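You operate a simulated robot arm through the tools that you are given. There is no shell and no other tool.

You are at the controls of a simulated robot arm. One attempt, no reset.

Task
Scrub the scale out of the pre bay and rinse the empty washer through.
Fine: use the soapy bottle brush and stand it in the brush jar again. Shut the soap drawer before you start RINSE; when the run has ended, dial to off. Dry hands at dial and keys; pinch no finger, drop nothing. What is to be rubbed or washed off counts as gone when no trace of it is left.

It is judged by the outcome, as a careful person would: the job done as asked, and still so three seconds after it is handed in. It fails if anything else is knocked over, pushed out of place, dropped, spilled or broken.

Robot
A 6-joint arm with a two-finger parallel gripper, fixed in place. Base frame: the origin is at the foot of the arm, x ahead of it, y to its left, z up. Units: m, degrees, N and s.
With the tool pointing down near the work surface it reaches from about 0.26 to 0.68 m from the base axis. Its first joint turns from -66.0 to 66.0 degrees. Payload 2.9 kg.
The tool frame sits at the grasp point between the pads (the TCP): z along the fingers, y along the line on which they close. The tips reach 0.03 m beyond it. Largest opening 0.11 m; finger width 0.02, thickness 0.01; the body of the gripper, 0.048 by 0.112 m, starts 0.055 m behind the TCP.
Orientation is that of the tool frame in the base frame, as a unit quaternion [x, y, z, w]. With the fingers straight down and closing along the base's y, the tool's x points along the base's -x, its y along +y and its z along -z.

Tools
- The arm moves only by the tool play_rows. Its argument "steps" is a list of rows, each a list of 2 entries, a list of its own where there are three numbers: the shift along the tool's x, y, z in mm, then the turn, a rotation vector about the tool's x, y, z in rad. In form: [[[dx, dy, dz], [rx, ry, rz]], ...]. A call has 1 to 20 rows; each row is the pose to reach, as a shift and turn from the pose commanded when the call began, along the tool's axes at that moment. "grip" is the opening, from 0 (shut) to 1 (fully open), set as the call begins (left out, the last holds). Rows are played at 5 a second. More than 0.05 m and 8.6 degrees between two rows, or a gripper value outside its range, and nothing of the call is played. Where a pose cannot be reached the arm comes as near as it can. A force on the tool above 40 N (or 10 N above the force at the start of the call, whichever is more), or a blocked arm, ends the call early, and 0.2 s more pass. The fingers move at their own pace (about 0.108 m/s each) and stop on an object; they squeeze with about 37 N. The grip force told is the motor's: it shows also when the fingers shut on nothing. Time passes only in rows, and 0.2 s behind the last, so rows that repeat a pose let the fingers close. It gives the time, the measured TCP pose, the force on the tool (base axes), the opening and the grip force at its end, in the units of the frame above (readings bear some noise), with the torque about the TCP (base axes, N m) and any sound that the robot's microphone picked up.
- Cameras (640 x 400 px; columns grow to the right, rows downward): "scene" is fixed at [0.0907, 0.4558, 1.4039]; the picture's right is [-0.57, -0.82, 0.00], its down [-0.47, 0.33, -0.82] and it looks along [0.67, -0.47, -0.57] (base axes); focal length 269 px, centre (320, 200). "wrist" rides on the gripper at [0.072, 0.017, -0.103] in the tool frame; the picture's right is [-0.23, 0.97, 0.00], its down [-0.76, -0.18, -0.62] and it looks along [-0.61, -0.14, 0.78] (tool axes); focal length 222 px, centre (320, 200). There is no depth. A picture from a camera that has moved, and an enlarged one, comes with that camera's place and axes in the base frame and with its lens. The place of the scene camera against the robot may be out by one fixed shift of up to 0.025 m in any direction.
- grab_frame(camera): a new picture of that camera. No time passes.
- close_up(camera, box): a new picture of the part [left, top, right, bottom] of that camera's present view, enlarged. No time passes.
- sign_off(): hands the job in; it is judged then, once.

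Places have to be worked out from the pictures, the camera data and where the tool is seen. Open the gripper and draw the arm clear of the work before you hand the job in, unless the task says otherwise.

The tools are called after "Request:" by a JSON object that holds its "op" and its "data". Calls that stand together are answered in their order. play_rows: Moves the arm, as the interface text tells. Its arguments: {"type":"object","properties":{"steps":{"type":"array"},"grip":{"type":"number"}},"required":["steps"]} The other tools are called the same way: grab_frame (camera) takes a picture; close_up (camera, box) takes an enlarged picture of a part of a camera's view; sign_off () hands the job in.

At the start:

```text
t: 0.0
tcp_pos: [0.367, 0.1259, 1.2496]
ee_rot: [0.0, 1.0, 0.0, 0.0]
contact_force: [0.2, 0.1, -0.3]
ft_torque: [0.0, -0.01, -0.01]
gripper_width: 0.1099
grip_force: 0.0
```

scene: 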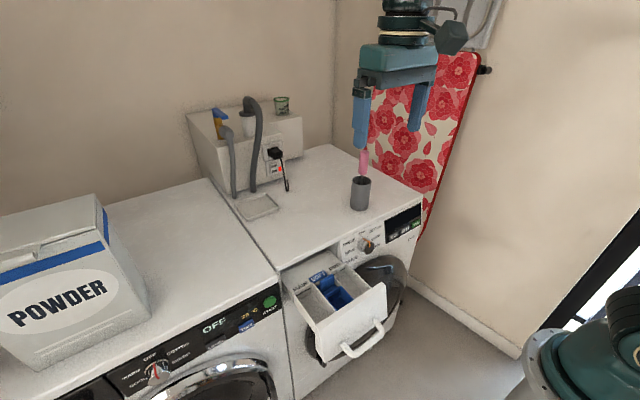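
wrist: 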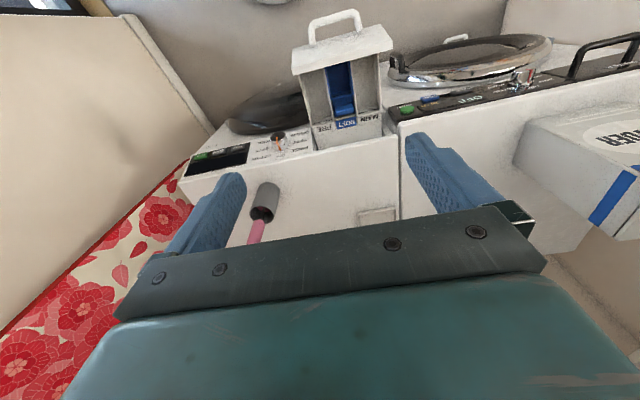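

The scene shows two machines; the right one has its soap drawer open and a brush in a grey jar on top. I take enlarged pictures of the drawer, the panel, the jar and the left machine before moving.

Request:
{"op": "close_up", "data": {"camera": "scene", "box": [270, 240, 400, 360]}}

Request:
{"op": "close_up", "data": {"camera": "scene", "box": [330, 190, 430, 260]}}

Request:
{"op": "close_up", "data": {"camera": "scene", "box": [180, 80, 320, 230]}}

Request:
{"op": "close_up", "data": {"camera": "wrist", "box": [170, 0, 410, 200]}}

Request:
{"op": "close_up", "data": {"camera": "scene", "box": [60, 280, 300, 400]}}

```text
3.33 times, centred on (335, 300) of scene
camera zoom: at [0.0907, 0.4558, 1.4039], right [-0.57, -0.82, 0.0], down [-0.47, 0.33, -0.82], along [0.67, -0.47, -0.57], focal length 896 px, centre (270, -133)
```

zoom: 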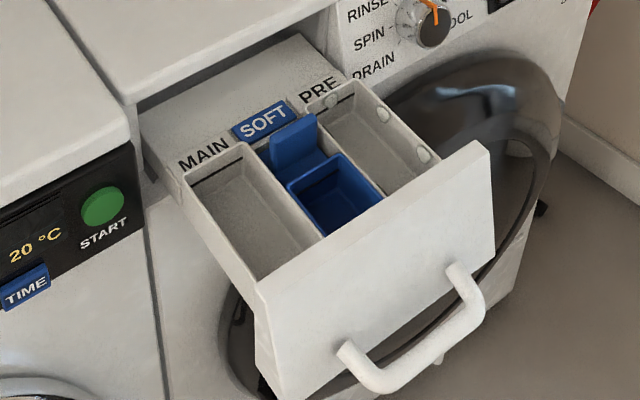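

```text
5.71 times, centred on (380, 225) of scene
camera zoom: at [0.0907, 0.4558, 1.4039], right [-0.57, -0.82, 0.0], down [-0.47, 0.33, -0.82], along [0.67, -0.47, -0.57], focal length 1537 px, centre (-23, 57)
```

zoom: 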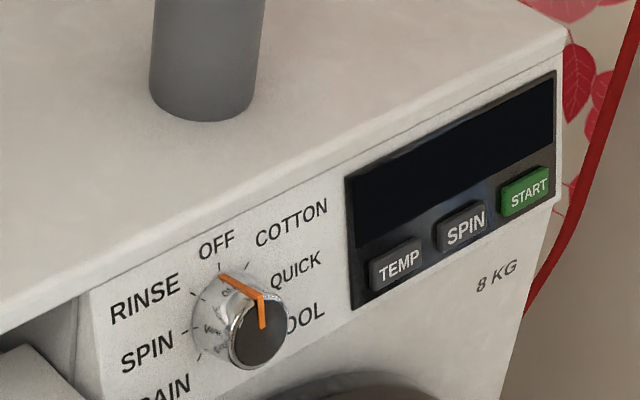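

```text
2.67 times, centred on (250, 155) of scene
camera zoom: at [0.0907, 0.4558, 1.4039], right [-0.57, -0.82, 0.0], down [-0.47, 0.33, -0.82], along [0.67, -0.47, -0.57], focal length 717 px, centre (507, 320)
```

zoom: 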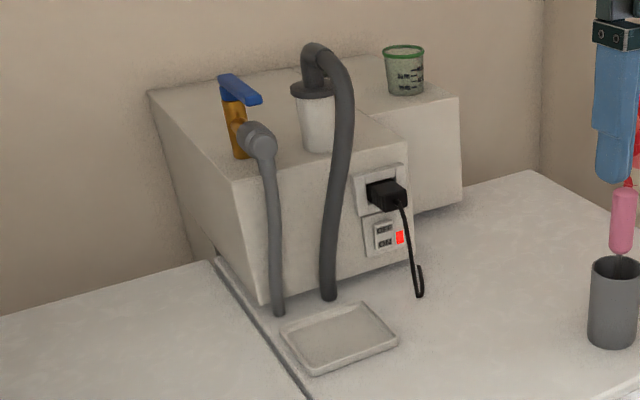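

```text
2.00 times, centred on (290, 100) of wrist
camera zoom: at [0.2948, 0.1431, 1.3522], right [0.23, 0.97, 0.0], down [0.76, -0.18, 0.62], along [0.61, -0.14, -0.78], focal length 444 px, centre (380, 400)
```

zoom: 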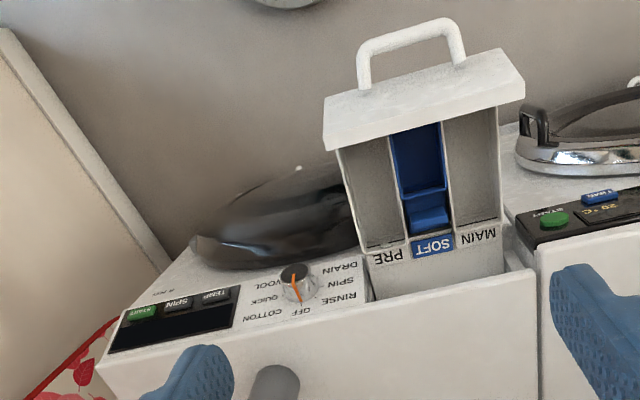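

```text
2.67 times, centred on (180, 340) of scene
camera zoom: at [0.0907, 0.4558, 1.4039], right [-0.57, -0.82, 0.0], down [-0.47, 0.33, -0.82], along [0.67, -0.47, -0.57], focal length 717 px, centre (693, -173)
```

zoom: 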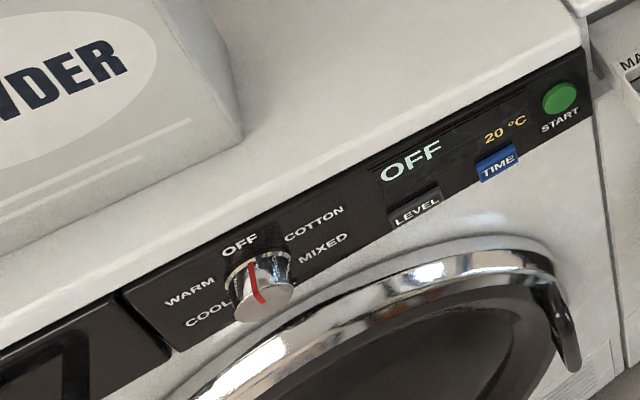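

The dial sits near (0.48, 0.0, 0.83) by triangulating the two views, with the front of the machine facing the base. I look closer at the brush, jar and pre bay in the present views before moving.

Request:
{"op": "close_up", "data": {"camera": "scene", "box": [335, 130, 395, 220]}}

Request:
{"op": "close_up", "data": {"camera": "wrist", "box": [220, 160, 320, 260]}}

Request:
{"op": "close_up", "data": {"camera": "scene", "box": [320, 260, 370, 300]}}

Request:
{"op": "close_up", "data": {"camera": "scene", "box": [370, 40, 500, 250]}}

Request:
{"op": "close_up", "data": {"camera": "scene", "box": [300, 240, 420, 380]}}

```text
4.44 times, centred on (365, 175) of scene
camera zoom: at [0.0907, 0.4558, 1.4039], right [-0.57, -0.82, 0.0], down [-0.47, 0.33, -0.82], along [0.67, -0.47, -0.57], focal length 1195 px, centre (120, 311)
```

zoom: 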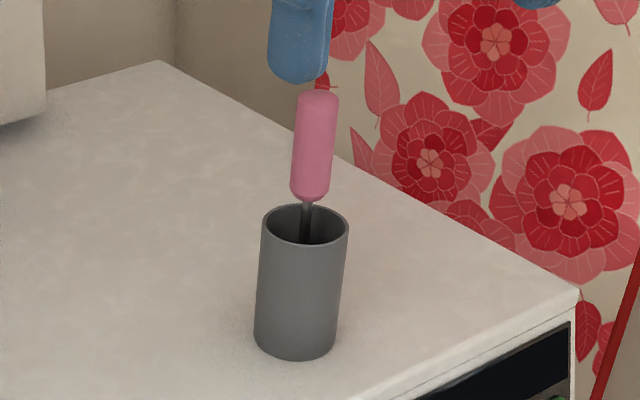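

```text
4.00 times, centred on (270, 210) of wrist
camera zoom: at [0.2948, 0.1431, 1.3522], right [0.23, 0.97, 0.0], down [0.76, -0.18, 0.62], along [0.61, -0.14, -0.78], focal length 888 px, centre (520, 160)
```

zoom: 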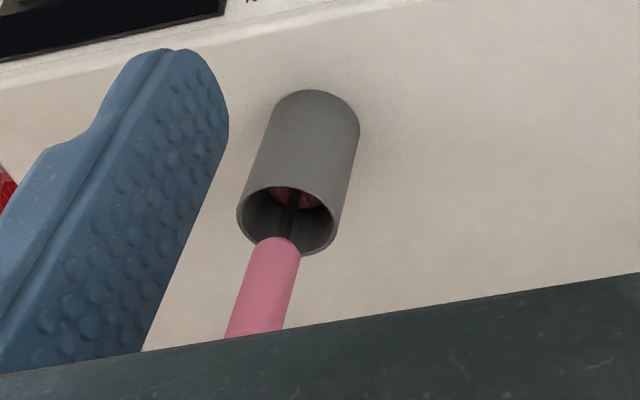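

```text
10.00 times, centred on (345, 280) of scene
camera zoom: at [0.0907, 0.4558, 1.4039], right [-0.57, -0.82, 0.0], down [-0.47, 0.33, -0.82], along [0.67, -0.47, -0.57], focal length 2689 px, centre (70, -600)
```

zoom: 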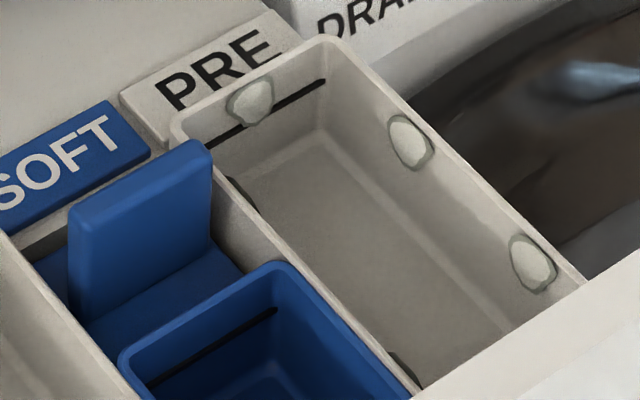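

```text
1.90 times, centred on (435, 145) of scene
camera zoom: at [0.0907, 0.4558, 1.4039], right [-0.57, -0.82, 0.0], down [-0.47, 0.33, -0.82], along [0.67, -0.47, -0.57], focal length 512 px, centre (101, 305)
```

zoom: 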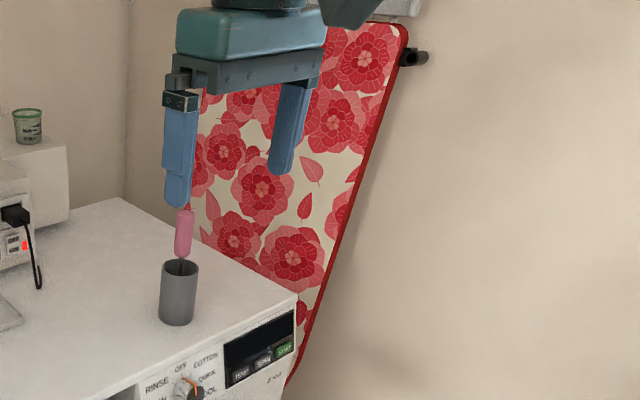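

```text
2.86 times, centred on (360, 310) of scene
camera zoom: at [0.0907, 0.4558, 1.4039], right [-0.57, -0.82, 0.0], down [-0.47, 0.33, -0.82], along [0.67, -0.47, -0.57], focal length 768 px, centre (206, -114)
```

zoom: 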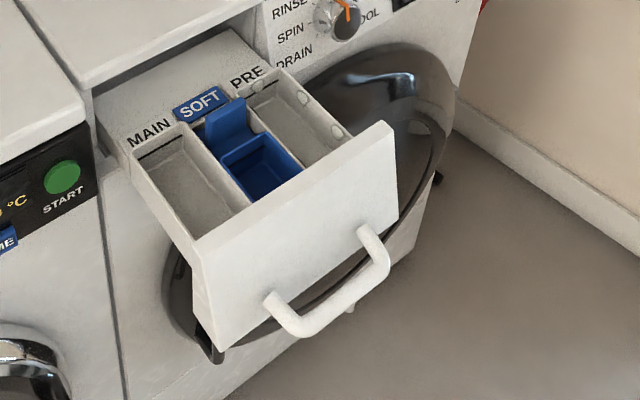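

The drawer is open toward the base (pre bay around x 0.39–0.495, y 0.075–0.13, rim z≈0.787) and the brush jar stands near (0.62, -0.076) with the handle up to z≈1.06. I lower the empty gripper over the free space in front of the drawer to look into the pre bay.

Request:
{"op": "play_rows", "data": {"steps": [[[5, -5, 40], [0, 0, 0]], [[10, -10, 80], [0, 0, 0]], [[15, -15, 120], [0, 0, 0]], [[20, -20, 160], [0, 0, 0]], [[25, -23, 200], [0, 0, 0]], [[25, -23, 220], [0, 0, 0]]], "grip": 1.0}}

```text
t: 1.4
tcp_pos: [0.3421, 0.102, 1.0308]
ee_rot: [0.001, 1.0, 0.0, 0.001]
contact_force: [-0.5, 0.0, 0.1]
ft_torque: [0.01, 0.01, 0.02]
gripper_width: 0.1101
grip_force: 0.0
```

The arm moved as asked, without contact. I look into the bay from here with both cameras.

Request:
{"op": "grab_frame", "data": {"camera": "wrist"}}

Request:
{"op": "close_up", "data": {"camera": "wrist", "box": [250, 80, 410, 200]}}

Request:
{"op": "grab_frame", "data": {"camera": "scene"}}

```text
taken
camera wrist: at [0.269, 0.1196, 1.132], right [0.23, 0.97, 0.0], down [0.76, -0.18, 0.62], along [0.61, -0.14, -0.78], focal length 222 px, centre (320, 200)
```

wrist: 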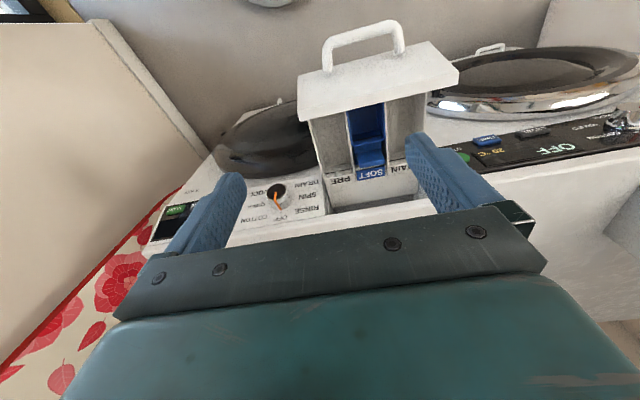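

```text
3.33 times, centred on (330, 140) of wrist
camera zoom: at [0.269, 0.1196, 1.132], right [0.23, 0.97, 0.0], down [0.76, -0.18, 0.62], along [0.61, -0.14, -0.78], focal length 740 px, centre (287, 400)
```

zoom: 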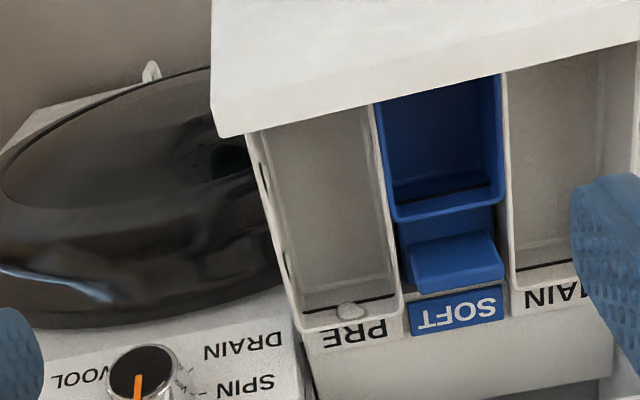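

```text
taken
```

scene: 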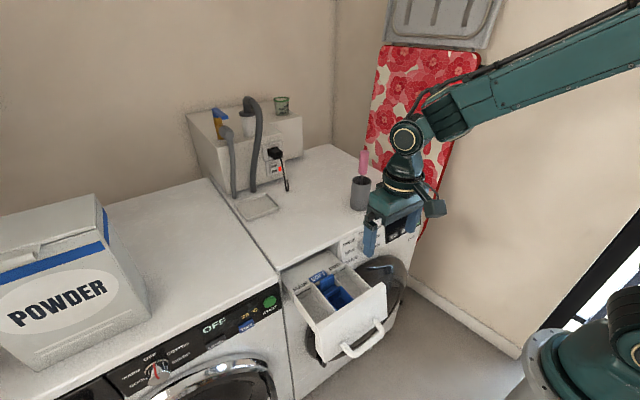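

The bay shows a patch on the rear wall and two on the right (-y) wall; the +y wall and the near wall are not visible from here. I shift the gripper to -y for a look at the +y wall.

Request:
{"op": "play_rows", "data": {"steps": [[[0, -40, 0], [0, 0, 0]], [[0, -80, 10], [0, 0, 0]], [[0, -120, 20], [0, 0, 0]], [[0, -140, 20], [0, 0, 0]]]}}

Request:
{"op": "close_up", "data": {"camera": "wrist", "box": [300, 60, 480, 180]}}

Request:
{"op": "grab_frame", "data": {"camera": "wrist"}}

```text
t: 2.4
tcp_pos: [0.3414, -0.0384, 1.0086]
ee_rot: [0.0, 1.0, -0.001, 0.0]
contact_force: [-0.1, -0.5, -0.1]
ft_torque: [0.01, 0.01, 0.01]
gripper_width: 0.1101
grip_force: 0.1
```

```text
3.33 times, centred on (390, 120) of wrist
camera zoom: at [0.2696, -0.0208, 1.1117], right [0.23, 0.97, 0.0], down [0.76, -0.18, 0.62], along [0.61, -0.14, -0.78], focal length 740 px, centre (87, 467)
```

zoom: 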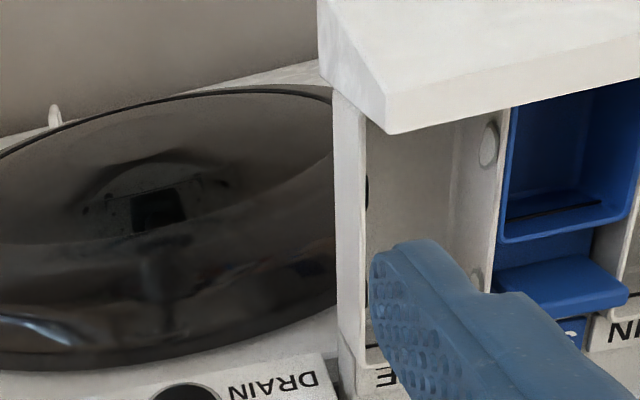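

```text
taken
camera wrist: at [0.2696, -0.0208, 1.1117], right [0.23, 0.97, 0.0], down [0.76, -0.18, 0.62], along [0.61, -0.14, -0.78], focal length 222 px, centre (320, 200)
```

wrist: 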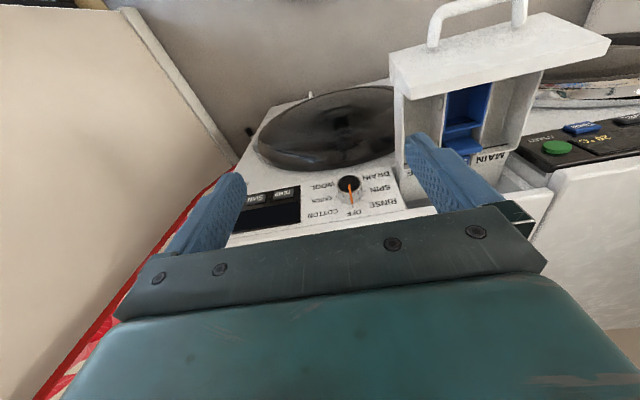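

Two more patches are on the +y wall (x≈0.40 and 0.464), so at least five. I now tilt the gripper back from above the machine top to see the near wall and the bay floor.

Request:
{"op": "play_rows", "data": {"steps": [[[0, 45, -10], [0, 0, 0]], [[0, 90, -20], [0, 0, 0]], [[-30, 123, -20], [0, 0, 0]], [[-70, 123, -20], [0, 0.13, 0]], [[-110, 123, -20], [0, 0.26, 0]], [[-150, 123, -20], [0, 0.39, 0]], [[-189, 123, -10], [0, 0.52, 0]], [[-189, 123, -10], [0, 0.52, 0]]]}}

Request:
{"op": "grab_frame", "data": {"camera": "wrist"}}

```text
t: 4.2
tcp_pos: [0.5305, 0.085, 1.0213]
ee_rot: [-0.001, 0.966, 0.0, -0.258]
contact_force: [-0.4, 0.5, 0.3]
ft_torque: [0.01, -0.01, 0.0]
gripper_width: 0.1099
grip_force: 0.1
out of reach, approached as far as the arm can: row 6
```

```text
taken
camera wrist: at [0.5195, 0.1026, 1.1462], right [0.2, 0.97, -0.11], down [0.97, -0.18, 0.16], along [0.14, -0.14, -0.98], focal length 222 px, centre (320, 200)
```

wrist: 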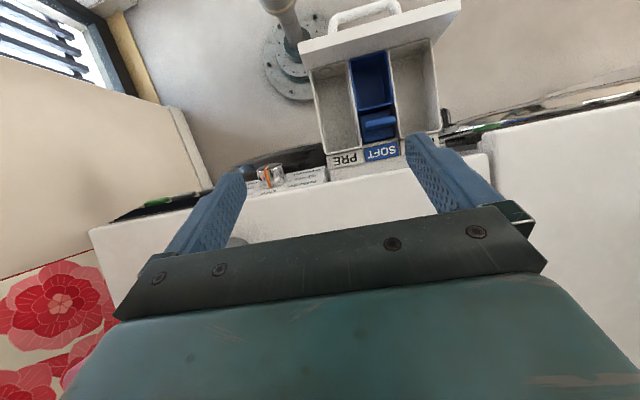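

The pose was reached apart from one intermediate row. I enlarge the bay.

Request:
{"op": "close_up", "data": {"camera": "wrist", "box": [290, 30, 400, 170]}}

Request:
{"op": "close_up", "data": {"camera": "wrist", "box": [305, 60, 365, 160]}}

```text
2.86 times, centred on (345, 100) of wrist
camera zoom: at [0.5195, 0.1026, 1.1462], right [0.2, 0.97, -0.11], down [0.97, -0.18, 0.16], along [0.14, -0.14, -0.98], focal length 635 px, centre (249, 486)
```

zoom: 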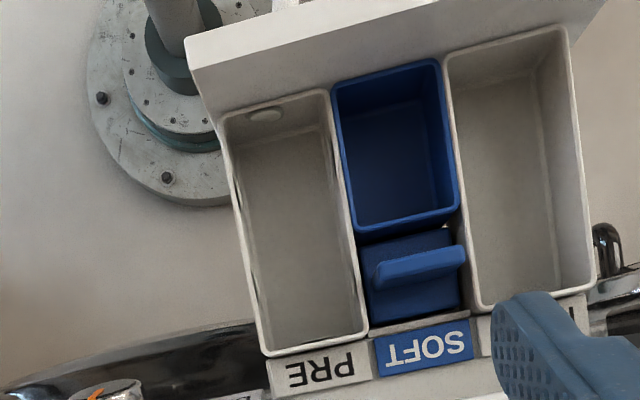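

```text
4.00 times, centred on (335, 110) of wrist
camera zoom: at [0.5195, 0.1026, 1.1462], right [0.2, 0.97, -0.11], down [0.97, -0.18, 0.16], along [0.14, -0.14, -0.98], focal length 888 px, centre (260, 560)
```

zoom: 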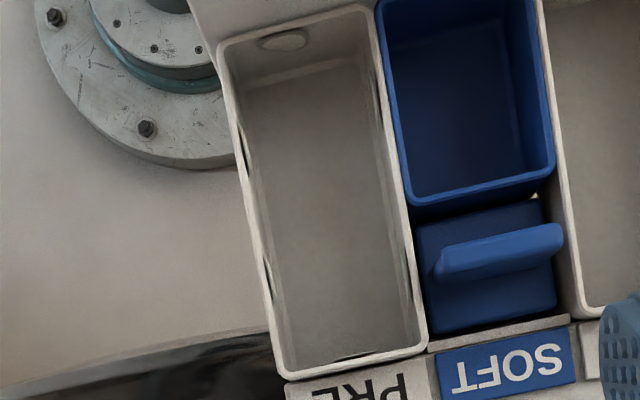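

A sixth patch sits on the near wall (y≈0.10), the floor is clean; the bay measures about x 0.375–0.50, y 0.076–0.132, rim z≈0.787. I rise, straighten the tool and go toward the brush for a closer view.

Request:
{"op": "play_rows", "data": {"steps": [[[22, 0, -39], [0, 0, 0]], [[45, 0, -78], [0, -0.13, 0]], [[67, 0, -110], [0, -0.26, 0]], [[79, -40, -116], [0, -0.39, 0]], [[79, -80, -116], [0, -0.5236, 0]], [[79, -120, -116], [0, -0.5236, 0]], [[79, -166, -116], [0, -0.5236, 0]], [[79, -166, -116], [0, -0.5236, 0]]]}}

Request:
{"op": "grab_frame", "data": {"camera": "wrist"}}

Request:
{"op": "grab_frame", "data": {"camera": "scene"}}

```text
t: 6.0
tcp_pos: [0.5195, -0.0815, 1.1616]
ee_rot: [0.0, 1.0, 0.0, 0.003]
contact_force: [0.3, 0.4, 0.4]
ft_torque: [0.02, 0.0, -0.05]
gripper_width: 0.1099
grip_force: 0.0
out of reach, approached as far as the arm can: row 5
```

```text
taken
camera wrist: at [0.4468, -0.0639, 1.2638], right [0.23, 0.97, 0.0], down [0.76, -0.18, 0.63], along [0.61, -0.14, -0.78], focal length 222 px, centre (320, 200)
```

wrist: 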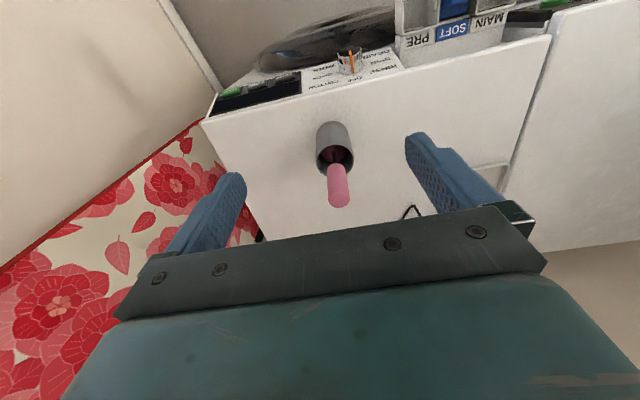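

```text
taken
```

scene: 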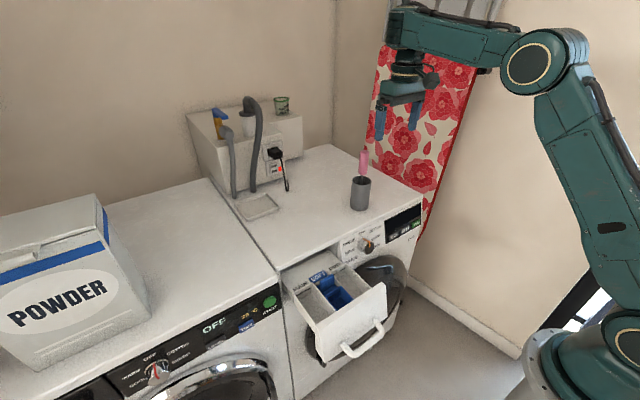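

Request:
{"op": "close_up", "data": {"camera": "wrist", "box": [290, 110, 390, 220]}}

Request:
{"op": "close_up", "data": {"camera": "scene", "box": [335, 130, 395, 220]}}

```text
3.64 times, centred on (340, 165) of wrist
camera zoom: at [0.4468, -0.0639, 1.2638], right [0.23, 0.97, 0.0], down [0.76, -0.18, 0.63], along [0.61, -0.14, -0.78], focal length 808 px, centre (247, 327)
```

zoom: 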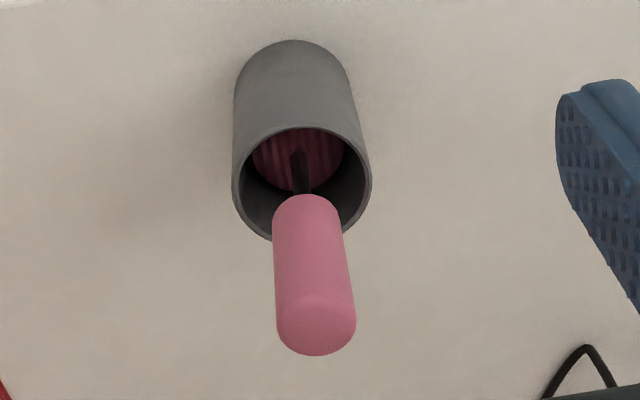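

```text
4.44 times, centred on (365, 175) of scene
camera zoom: at [0.0907, 0.4558, 1.4039], right [-0.57, -0.82, 0.0], down [-0.47, 0.33, -0.82], along [0.67, -0.47, -0.57], focal length 1195 px, centre (120, 311)
```

zoom: 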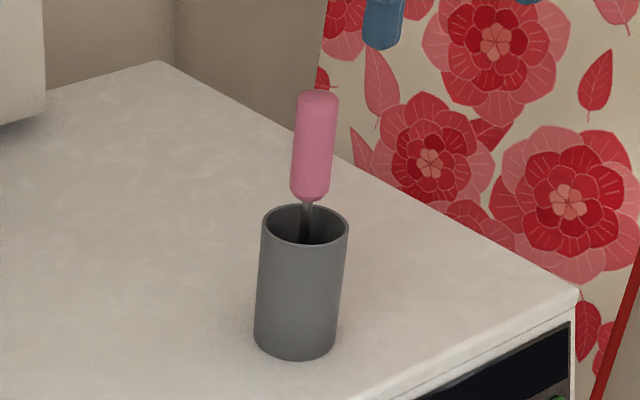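

The wrist views put the jar mouth at about (0.623, -0.079, 0.947) and the handle upright on the jar's axis. I move above the handle, still clear of it, for a second line of sight.

Request:
{"op": "play_rows", "data": {"steps": [[[-35, 0, 5], [0, 0, 0]], [[-70, 0, 10], [0, 0, 0]], [[-102, 1, 20], [0, 0, 0]], [[-102, 1, 30], [0, 0, 0]], [[-102, 1, 30], [0, 0, 0]]]}}

Request:
{"op": "grab_frame", "data": {"camera": "wrist"}}

Request:
{"op": "close_up", "data": {"camera": "wrist", "box": [260, 60, 380, 160]}}

Request:
{"op": "close_up", "data": {"camera": "scene", "box": [320, 90, 420, 220]}}

```text
t: 7.2
tcp_pos: [0.6197, -0.0803, 1.1293]
ee_rot: [0.0, 1.0, 0.001, 0.002]
contact_force: [0.7, -0.8, -0.1]
ft_torque: [0.0, 0.01, -0.02]
gripper_width: 0.11
grip_force: 0.1
out of reach, approached as far as the arm can: row 3
```

```text
taken
camera wrist: at [0.5475, -0.0621, 1.2315], right [0.23, 0.97, 0.0], down [0.76, -0.18, 0.63], along [0.61, -0.14, -0.78], focal length 222 px, centre (320, 200)
```

wrist: 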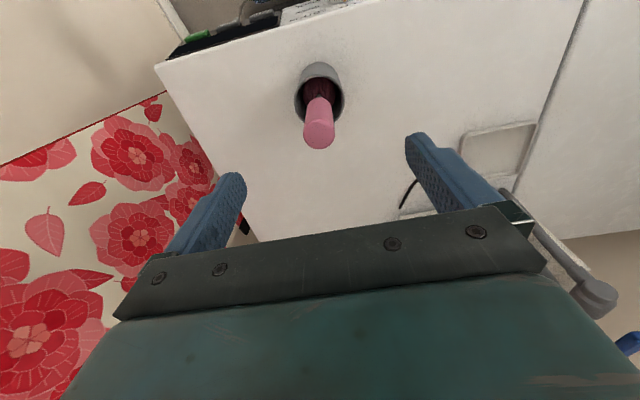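

```text
4.00 times, centred on (320, 110) of wrist
camera zoom: at [0.5475, -0.0621, 1.2315], right [0.23, 0.97, 0.0], down [0.76, -0.18, 0.63], along [0.61, -0.14, -0.78], focal length 888 px, centre (320, 560)
```

zoom: 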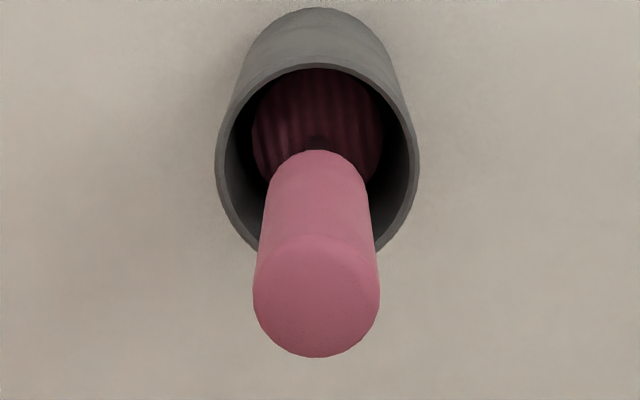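

```text
3.08 times, centred on (370, 155) of scene
camera zoom: at [0.0907, 0.4558, 1.4039], right [-0.57, -0.82, 0.0], down [-0.47, 0.33, -0.82], along [0.67, -0.47, -0.57], focal length 828 px, centre (166, 338)
```

zoom: 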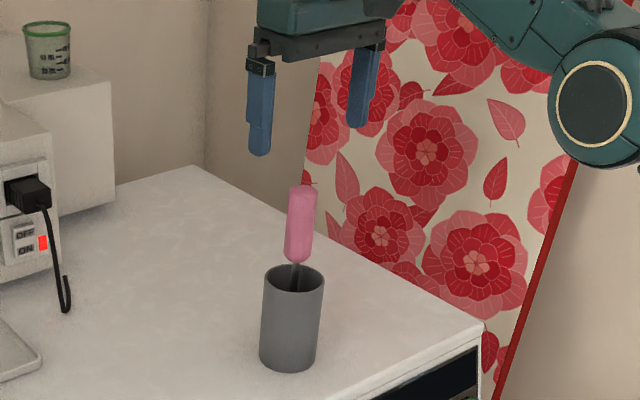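

Two wrist views agree: the handle top is at (0.622, -0.0795, 1.044), about 28 mm thick, so the scene camera reads about 17 mm too high. I lower the open fingers around the handle to z≈0.998, tips staying above the jar mouth.

Request:
{"op": "play_rows", "data": {"steps": [[[0, 0, 25], [0, 0, 0]], [[0, 0, 50], [0, 0, 0]], [[0, 0, 75], [0, 0, 0]], [[0, 0, 100], [0, 0, 0]], [[0, 0, 120], [0, 0, 0]], [[0, 0, 131], [0, 0, 0]], [[0, 0, 131], [0, 0, 0]]]}}

Request:
{"op": "close_up", "data": {"camera": "scene", "box": [320, 90, 420, 220]}}

Request:
{"op": "grab_frame", "data": {"camera": "wrist"}}

```text
t: 8.8
tcp_pos: [0.6224, -0.0792, 0.9973]
ee_rot: [-0.001, 1.0, 0.0, 0.001]
contact_force: [0.4, -0.2, 0.2]
ft_torque: [0.01, 0.01, 0.0]
gripper_width: 0.1099
grip_force: 0.0
```

```text
3.08 times, centred on (370, 155) of scene
camera zoom: at [0.0907, 0.4558, 1.4039], right [-0.57, -0.82, 0.0], down [-0.47, 0.33, -0.82], along [0.67, -0.47, -0.57], focal length 828 px, centre (166, 338)
```

zoom: 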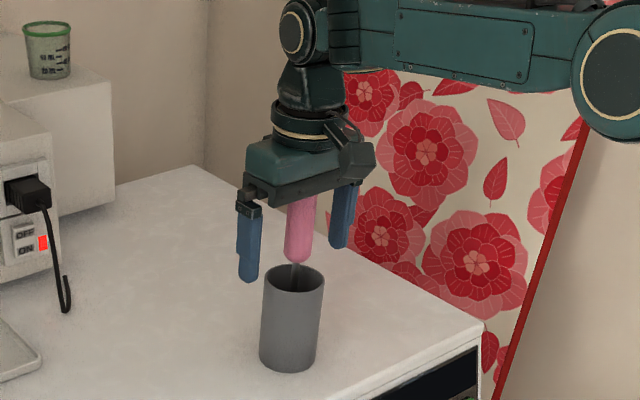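

```text
taken
camera wrist: at [0.5497, -0.0608, 1.1004], right [0.23, 0.97, 0.0], down [0.76, -0.18, 0.63], along [0.61, -0.14, -0.78], focal length 222 px, centre (320, 200)
```

wrist: 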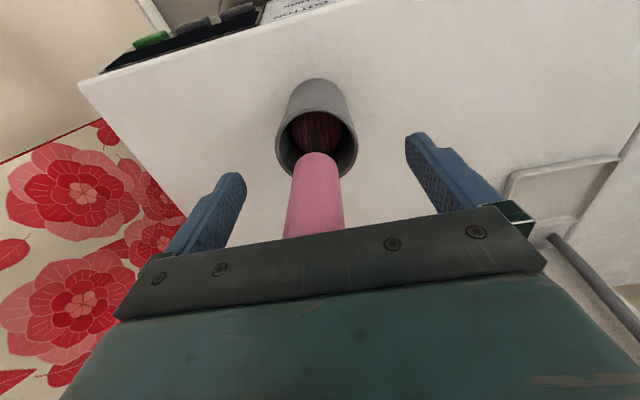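

The handle stands between the fingers with no contact and the tips are above the jar mouth. I close the gripper on the handle.

Request:
{"op": "play_rows", "data": {"steps": [[[0, 0, 0], [0, 0, 0]], [[0, 0, 0], [0, 0, 0]], [[0, 0, 0], [0, 0, 0]], [[0, 0, 0], [0, 0, 0]]], "grip": 0.1}}

Request:
{"op": "close_up", "data": {"camera": "scene", "box": [320, 90, 420, 220]}}

```text
t: 9.8
tcp_pos: [0.6219, -0.0779, 0.9993]
ee_rot: [0.0, 1.0, -0.001, 0.002]
contact_force: [0.0, -0.1, 0.0]
ft_torque: [-0.01, -0.02, 0.0]
gripper_width: 0.0267
grip_force: 37.3
```

```text
3.08 times, centred on (370, 155) of scene
camera zoom: at [0.0907, 0.4558, 1.4039], right [-0.57, -0.82, 0.0], down [-0.47, 0.33, -0.82], along [0.67, -0.47, -0.57], focal length 828 px, centre (166, 338)
```

zoom: 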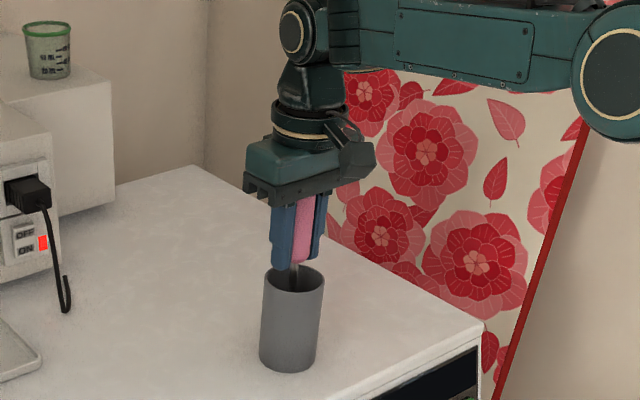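

Gripped at 26.7 mm with 37 N. I lift the brush straight up out of the jar, slowly.

Request:
{"op": "play_rows", "data": {"steps": [[[0, 0, -10], [0, 0, 0]], [[0, 0, -25], [0, 0, 0]], [[0, 0, -40], [0, 0, 0]], [[0, 0, -55], [0, 0, 0]], [[0, 0, -70], [0, 0, 0]], [[0, 0, -85], [0, 0, 0]], [[0, 0, -100], [0, 0, 0]], [[0, 0, -115], [0, 0, 0]], [[0, 0, -128], [0, 0, 0]], [[0, 0, -128], [0, 0, 0]]]}}

Request:
{"op": "close_up", "data": {"camera": "scene", "box": [320, 70, 420, 220]}}

Request:
{"op": "grab_frame", "data": {"camera": "wrist"}}

```text
t: 12.0
tcp_pos: [0.6219, -0.0795, 1.1267]
ee_rot: [0.0, 1.0, 0.0, 0.002]
contact_force: [0.5, -0.5, -0.7]
ft_torque: [0.02, 0.0, -0.04]
gripper_width: 0.0269
grip_force: 37.0
```

```text
2.67 times, centred on (370, 145) of scene
camera zoom: at [0.0907, 0.4558, 1.4039], right [-0.57, -0.82, 0.0], down [-0.47, 0.33, -0.82], along [0.67, -0.47, -0.57], focal length 717 px, centre (187, 347)
```

zoom: 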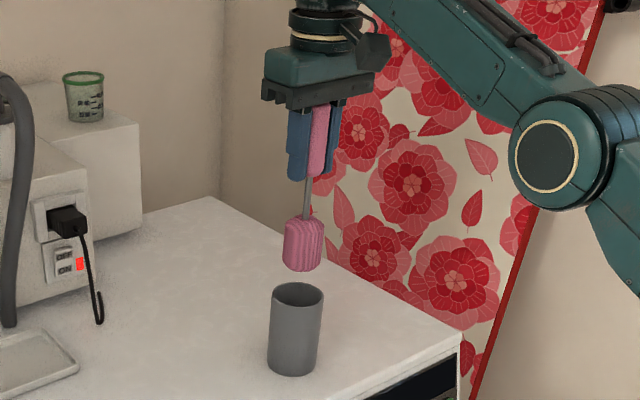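

```text
taken
camera wrist: at [0.5499, -0.0628, 1.2287], right [0.23, 0.97, 0.0], down [0.76, -0.18, 0.63], along [0.61, -0.14, -0.78], focal length 222 px, centre (320, 200)
```

wrist: 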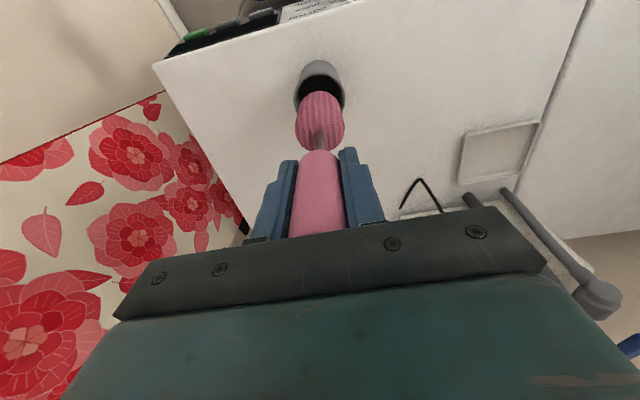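

The brush is out, its head (about 55 mm long) clear above the jar mouth. I enlarge it to measure its size.

Request:
{"op": "close_up", "data": {"camera": "scene", "box": [345, 105, 395, 180]}}

Request:
{"op": "close_up", "data": {"camera": "wrist", "box": [270, 50, 370, 170]}}

```text
5.33 times, centred on (370, 142) of scene
camera zoom: at [0.0907, 0.4558, 1.4039], right [-0.57, -0.82, 0.0], down [-0.47, 0.33, -0.82], along [0.67, -0.47, -0.57], focal length 1434 px, centre (53, 507)
```

zoom: 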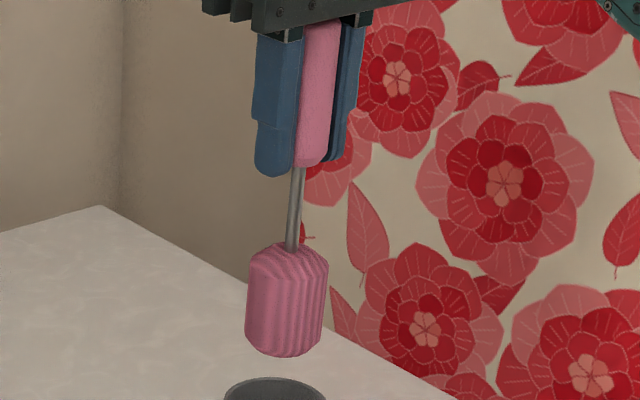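

```text
3.33 times, centred on (320, 110) of wrist
camera zoom: at [0.5499, -0.0628, 1.2287], right [0.23, 0.97, 0.0], down [0.76, -0.18, 0.63], along [0.61, -0.14, -0.78], focal length 740 px, centre (320, 500)
```

zoom: 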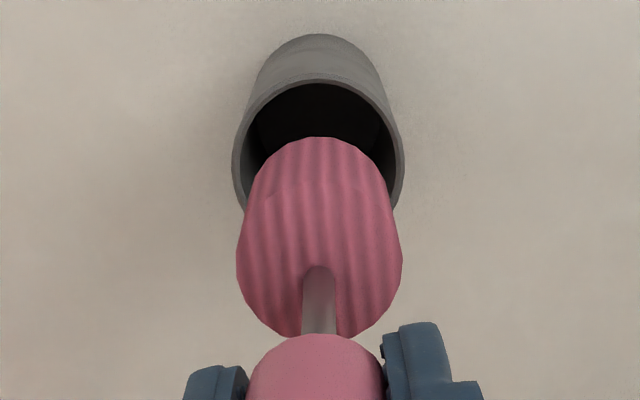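

The head is about 44 mm across and its tip about 0.142 m below the TCP; the bay is about 52 mm wide inside. I carry the brush over the machine top to above the bay centre (0.436, 0.104), staying high.

Request:
{"op": "play_rows", "data": {"steps": [[[20, 25, 0], [0, 0, 0]], [[40, 52, 0], [0, 0, 0]], [[62, 79, 0], [0, 0, 0]], [[80, 110, 0], [0, 0, 0]], [[100, 145, 0], [0, 0, 0]], [[125, 175, 0], [0, 0, 0]], [[155, 183, 0], [0, 0, 0]], [[186, 183, 0], [0, 0, 0]], [[186, 183, 0], [0, 0, 0]]]}}

Request:
{"op": "grab_frame", "data": {"camera": "wrist"}}

Request:
{"op": "grab_frame", "data": {"camera": "scene"}}

```text
t: 14.0
tcp_pos: [0.4362, 0.1026, 1.1258]
ee_rot: [0.0, 1.0, 0.001, 0.003]
contact_force: [0.3, 0.3, 0.1]
ft_torque: [0.03, -0.02, -0.01]
gripper_width: 0.0263
grip_force: 37.1
```

```text
taken
camera wrist: at [0.3634, 0.1198, 1.2284], right [0.23, 0.97, 0.0], down [0.76, -0.18, 0.63], along [0.61, -0.14, -0.78], focal length 222 px, centre (320, 200)
```

wrist: 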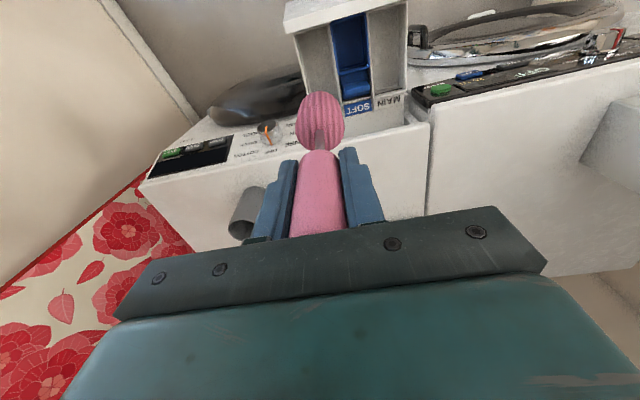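

```text
taken
```

scene: 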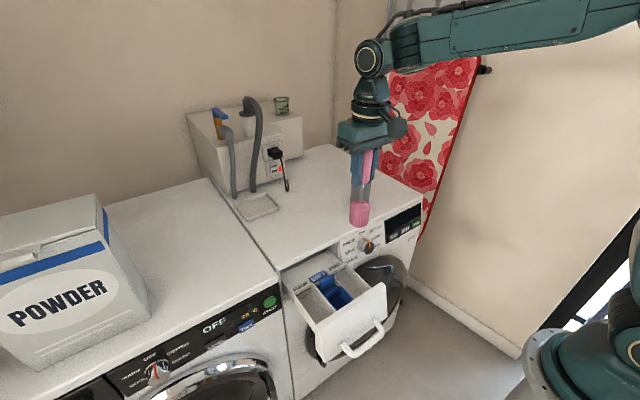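

The brush hangs over the bay with no contact. I lower it to about 45 mm above the rim and check the alignment.

Request:
{"op": "play_rows", "data": {"steps": [[[0, 0, 35], [0, 0, 0]], [[0, 0, 70], [0, 0, 0]], [[0, 0, 105], [0, 0, 0]], [[0, 0, 140], [0, 0, 0]], [[0, 0, 160], [0, 0, 0]], [[0, 0, 160], [0, 0, 0]]]}}

Request:
{"op": "close_up", "data": {"camera": "wrist", "box": [240, 40, 420, 180]}}

Request:
{"op": "close_up", "data": {"camera": "scene", "box": [300, 220, 400, 320]}}

```text
t: 15.4
tcp_pos: [0.4383, 0.1016, 0.9668]
ee_rot: [0.0, 1.0, 0.0, 0.001]
contact_force: [0.0, 0.3, -0.3]
ft_torque: [-0.02, 0.0, -0.01]
gripper_width: 0.0265
grip_force: 37.6
```

```text
2.86 times, centred on (330, 110) of wrist
camera zoom: at [0.3653, 0.1204, 1.0685], right [0.23, 0.97, 0.0], down [0.76, -0.18, 0.63], along [0.61, -0.14, -0.78], focal length 635 px, centre (291, 457)
```

zoom: 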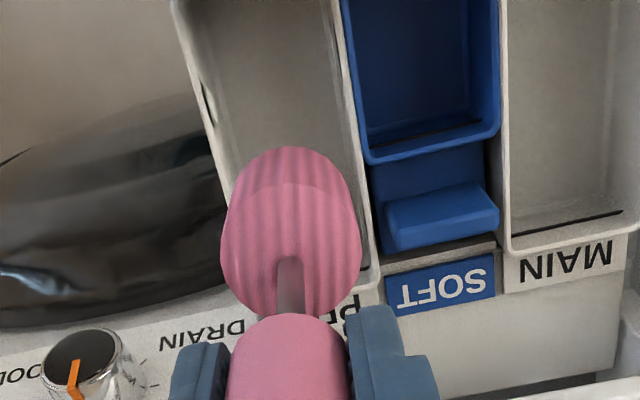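

```text
4.00 times, centred on (350, 270) of scene
camera zoom: at [0.0907, 0.4558, 1.4039], right [-0.57, -0.82, 0.0], down [-0.47, 0.33, -0.82], along [0.67, -0.47, -0.57], focal length 1076 px, centre (200, -80)
```

zoom: 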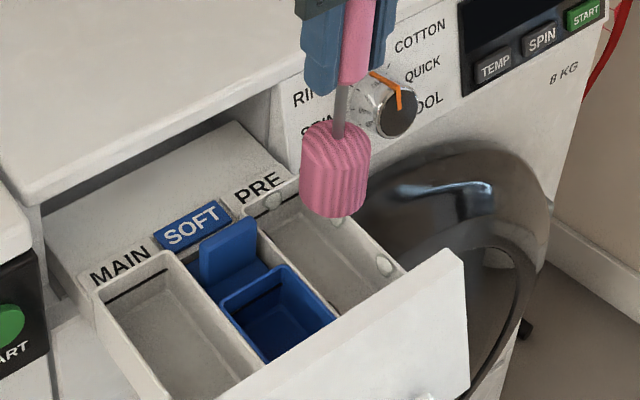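

The brush is centred over the bay (walls at y≈0.0745 and 0.1325). I lower it slowly into the bay, keeping the tip above the floor (about 0.74).

Request:
{"op": "play_rows", "data": {"steps": [[[0, 0, 12], [0, 0, 0]], [[0, 0, 24], [0, 0, 0]], [[0, 0, 36], [0, 0, 0]], [[0, 0, 46], [0, 0, 0]], [[0, 0, 56], [0, 0, 0]], [[0, 0, 64], [0, 0, 0]], [[0, 0, 64], [0, 0, 0]]]}}

Request:
{"op": "close_up", "data": {"camera": "wrist", "box": [240, 40, 420, 180]}}

Request:
{"op": "close_up", "data": {"camera": "scene", "box": [300, 220, 400, 320]}}

```text
t: 17.0
tcp_pos: [0.4376, 0.1019, 0.9025]
ee_rot: [0.0, 1.0, 0.0, 0.002]
contact_force: [0.1, -0.3, 0.5]
ft_torque: [-0.03, 0.03, -0.01]
gripper_width: 0.0264
grip_force: 36.9
```

```text
2.86 times, centred on (330, 110) of wrist
camera zoom: at [0.3639, 0.121, 1.0041], right [0.23, 0.97, 0.0], down [0.76, -0.18, 0.63], along [0.61, -0.14, -0.78], focal length 635 px, centre (291, 457)
```

zoom: 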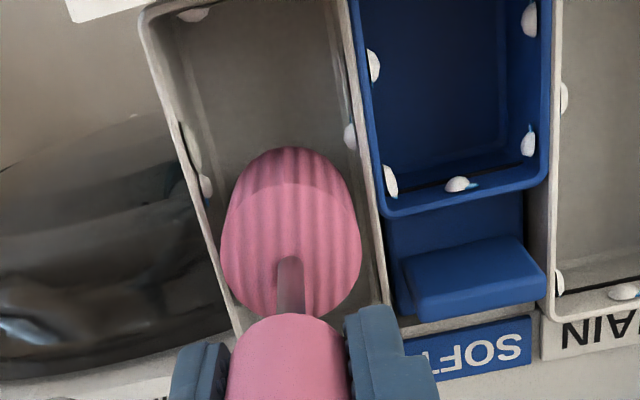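

```text
4.00 times, centred on (350, 270) of scene
camera zoom: at [0.0907, 0.4558, 1.4039], right [-0.57, -0.82, 0.0], down [-0.47, 0.33, -0.82], along [0.67, -0.47, -0.57], focal length 1076 px, centre (200, -80)
```

zoom: 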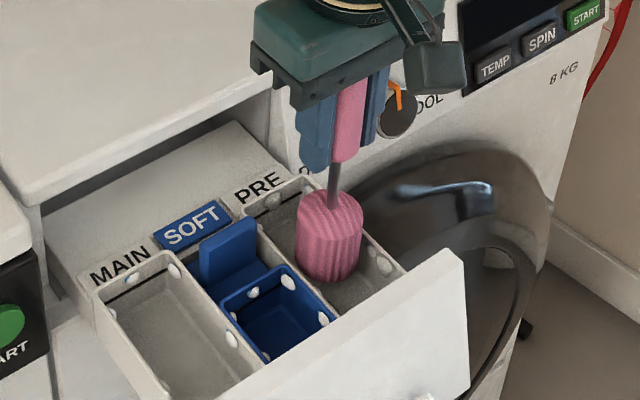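

The brush is inside the bay without contact, but white spots now show in the SOFT and MAIN bays as well, which were clean before. I zoom in to see what they are.

Request:
{"op": "close_up", "data": {"camera": "scene", "box": [315, 255, 375, 305]}}

Request:
{"op": "close_up", "data": {"camera": "scene", "box": [285, 270, 345, 325]}}

Request:
{"op": "close_up", "data": {"camera": "wrist", "box": [340, 30, 440, 150]}}

Request:
{"op": "close_up", "data": {"camera": "wrist", "box": [270, 30, 370, 120]}}

```text
8.00 times, centred on (345, 280) of scene
camera zoom: at [0.0907, 0.4558, 1.4039], right [-0.57, -0.82, 0.0], down [-0.47, 0.33, -0.82], along [0.67, -0.47, -0.57], focal length 2152 px, centre (120, -440)
```

zoom: 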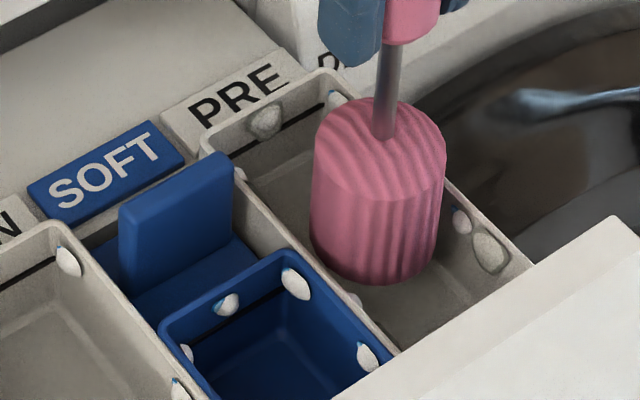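

```text
7.27 times, centred on (315, 298) of scene
camera zoom: at [0.0907, 0.4558, 1.4039], right [-0.57, -0.82, 0.0], down [-0.47, 0.33, -0.82], along [0.67, -0.47, -0.57], focal length 1956 px, centre (356, -509)
```

zoom: 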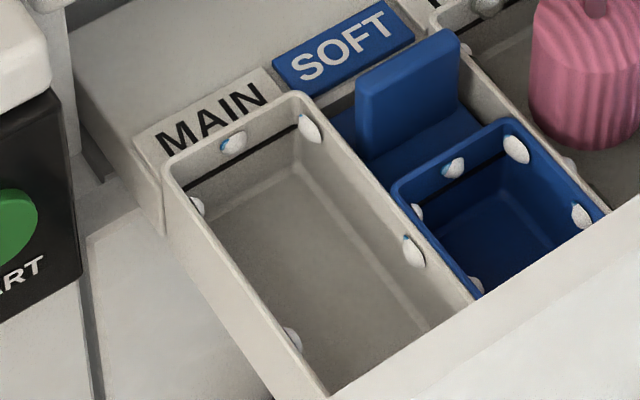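

```text
3.33 times, centred on (390, 90) of wrist
camera zoom: at [0.3639, 0.121, 1.0041], right [0.23, 0.97, 0.0], down [0.76, -0.18, 0.63], along [0.61, -0.14, -0.78], focal length 740 px, centre (87, 567)
```

zoom: 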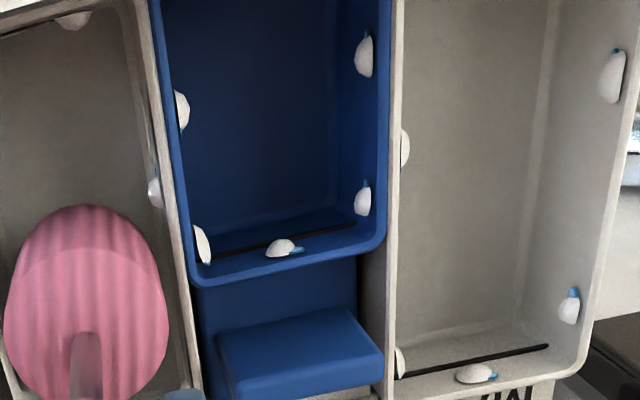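

```text
4.44 times, centred on (320, 75) of wrist
camera zoom: at [0.3639, 0.121, 1.0041], right [0.23, 0.97, 0.0], down [0.76, -0.18, 0.63], along [0.61, -0.14, -0.78], focal length 987 px, centre (320, 756)
```

zoom: 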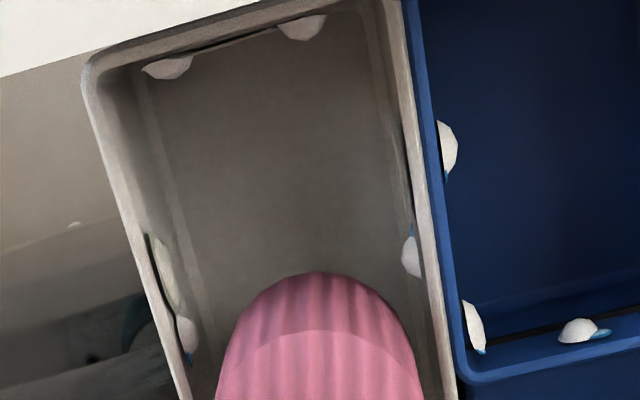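

The new spots are white suds (with bluish tint) that showed up in all bays once the soapy head was in the drawer; the rinse should carry those away. I lower the head to the height of the scale and press gently toward the -y wall to feel the contact.

Request:
{"op": "play_rows", "data": {"steps": [[[0, 0, 4], [0, 0, 0]], [[0, 0, 8], [0, 0, 0]], [[0, -1, 8], [0, 0, 0]], [[0, -2, 8], [0, 0, 0]], [[0, -3, 8], [0, 0, 0]], [[0, -4, 8], [0, 0, 0]], [[0, -4, 8], [0, 0, 0]]]}}

Request:
{"op": "close_up", "data": {"camera": "wrist", "box": [260, 30, 380, 130]}}

```text
t: 18.6
tcp_pos: [0.4369, 0.0988, 0.8932]
ee_rot: [0.001, 1.0, -0.001, 0.002]
contact_force: [0.1, 0.5, -0.4]
ft_torque: [0.02, 0.0, 0.0]
gripper_width: 0.0266
grip_force: 37.5
```

```text
4.00 times, centred on (320, 80) of wrist
camera zoom: at [0.3639, 0.1168, 0.9959], right [0.23, 0.97, 0.0], down [0.76, -0.18, 0.63], along [0.61, -0.14, -0.78], focal length 888 px, centre (320, 680)
```

zoom: 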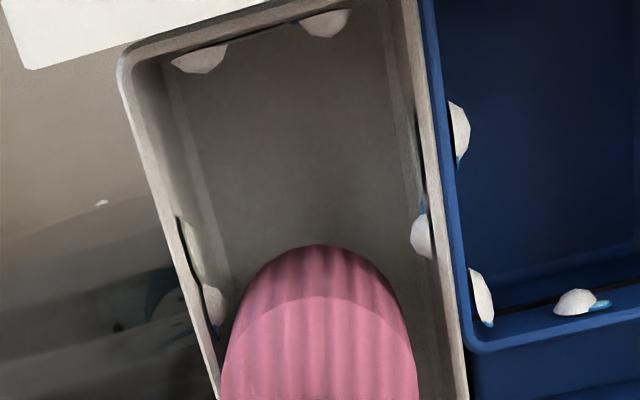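

No contact force yet at y≈0.099. I press on in 1 mm steps.

Request:
{"op": "play_rows", "data": {"steps": [[[0, -1, 0], [0, 0, 0]], [[0, -2, 0], [0, 0, 0]], [[0, -3, 0], [0, 0, 0]], [[0, -3, 0], [0, 0, 0]]]}}

Request:
{"op": "close_up", "data": {"camera": "wrist", "box": [260, 30, 380, 130]}}

Request:
{"op": "close_up", "data": {"camera": "scene", "box": [315, 245, 375, 300]}}

```text
t: 19.6
tcp_pos: [0.4379, 0.0961, 0.8952]
ee_rot: [0.0, 1.0, 0.0, 0.002]
contact_force: [0.1, -0.4, -0.5]
ft_torque: [0.02, 0.03, -0.01]
gripper_width: 0.0266
grip_force: 36.7
```

```text
4.00 times, centred on (320, 80) of wrist
camera zoom: at [0.3643, 0.1136, 0.9967], right [0.23, 0.97, 0.0], down [0.76, -0.18, 0.63], along [0.61, -0.14, -0.78], focal length 888 px, centre (320, 680)
```

zoom: 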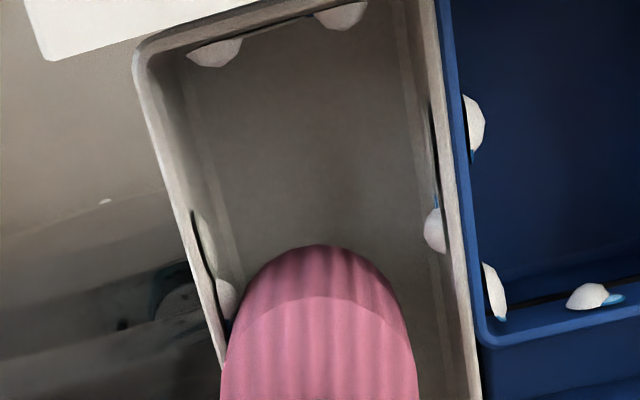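

```text
7.27 times, centred on (345, 272) of scene
camera zoom: at [0.0907, 0.4558, 1.4039], right [-0.57, -0.82, 0.0], down [-0.47, 0.33, -0.82], along [0.67, -0.47, -0.57], focal length 1956 px, centre (138, -327)
```

zoom: 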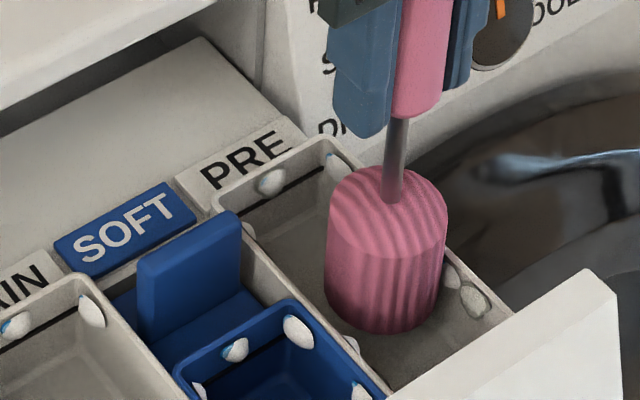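

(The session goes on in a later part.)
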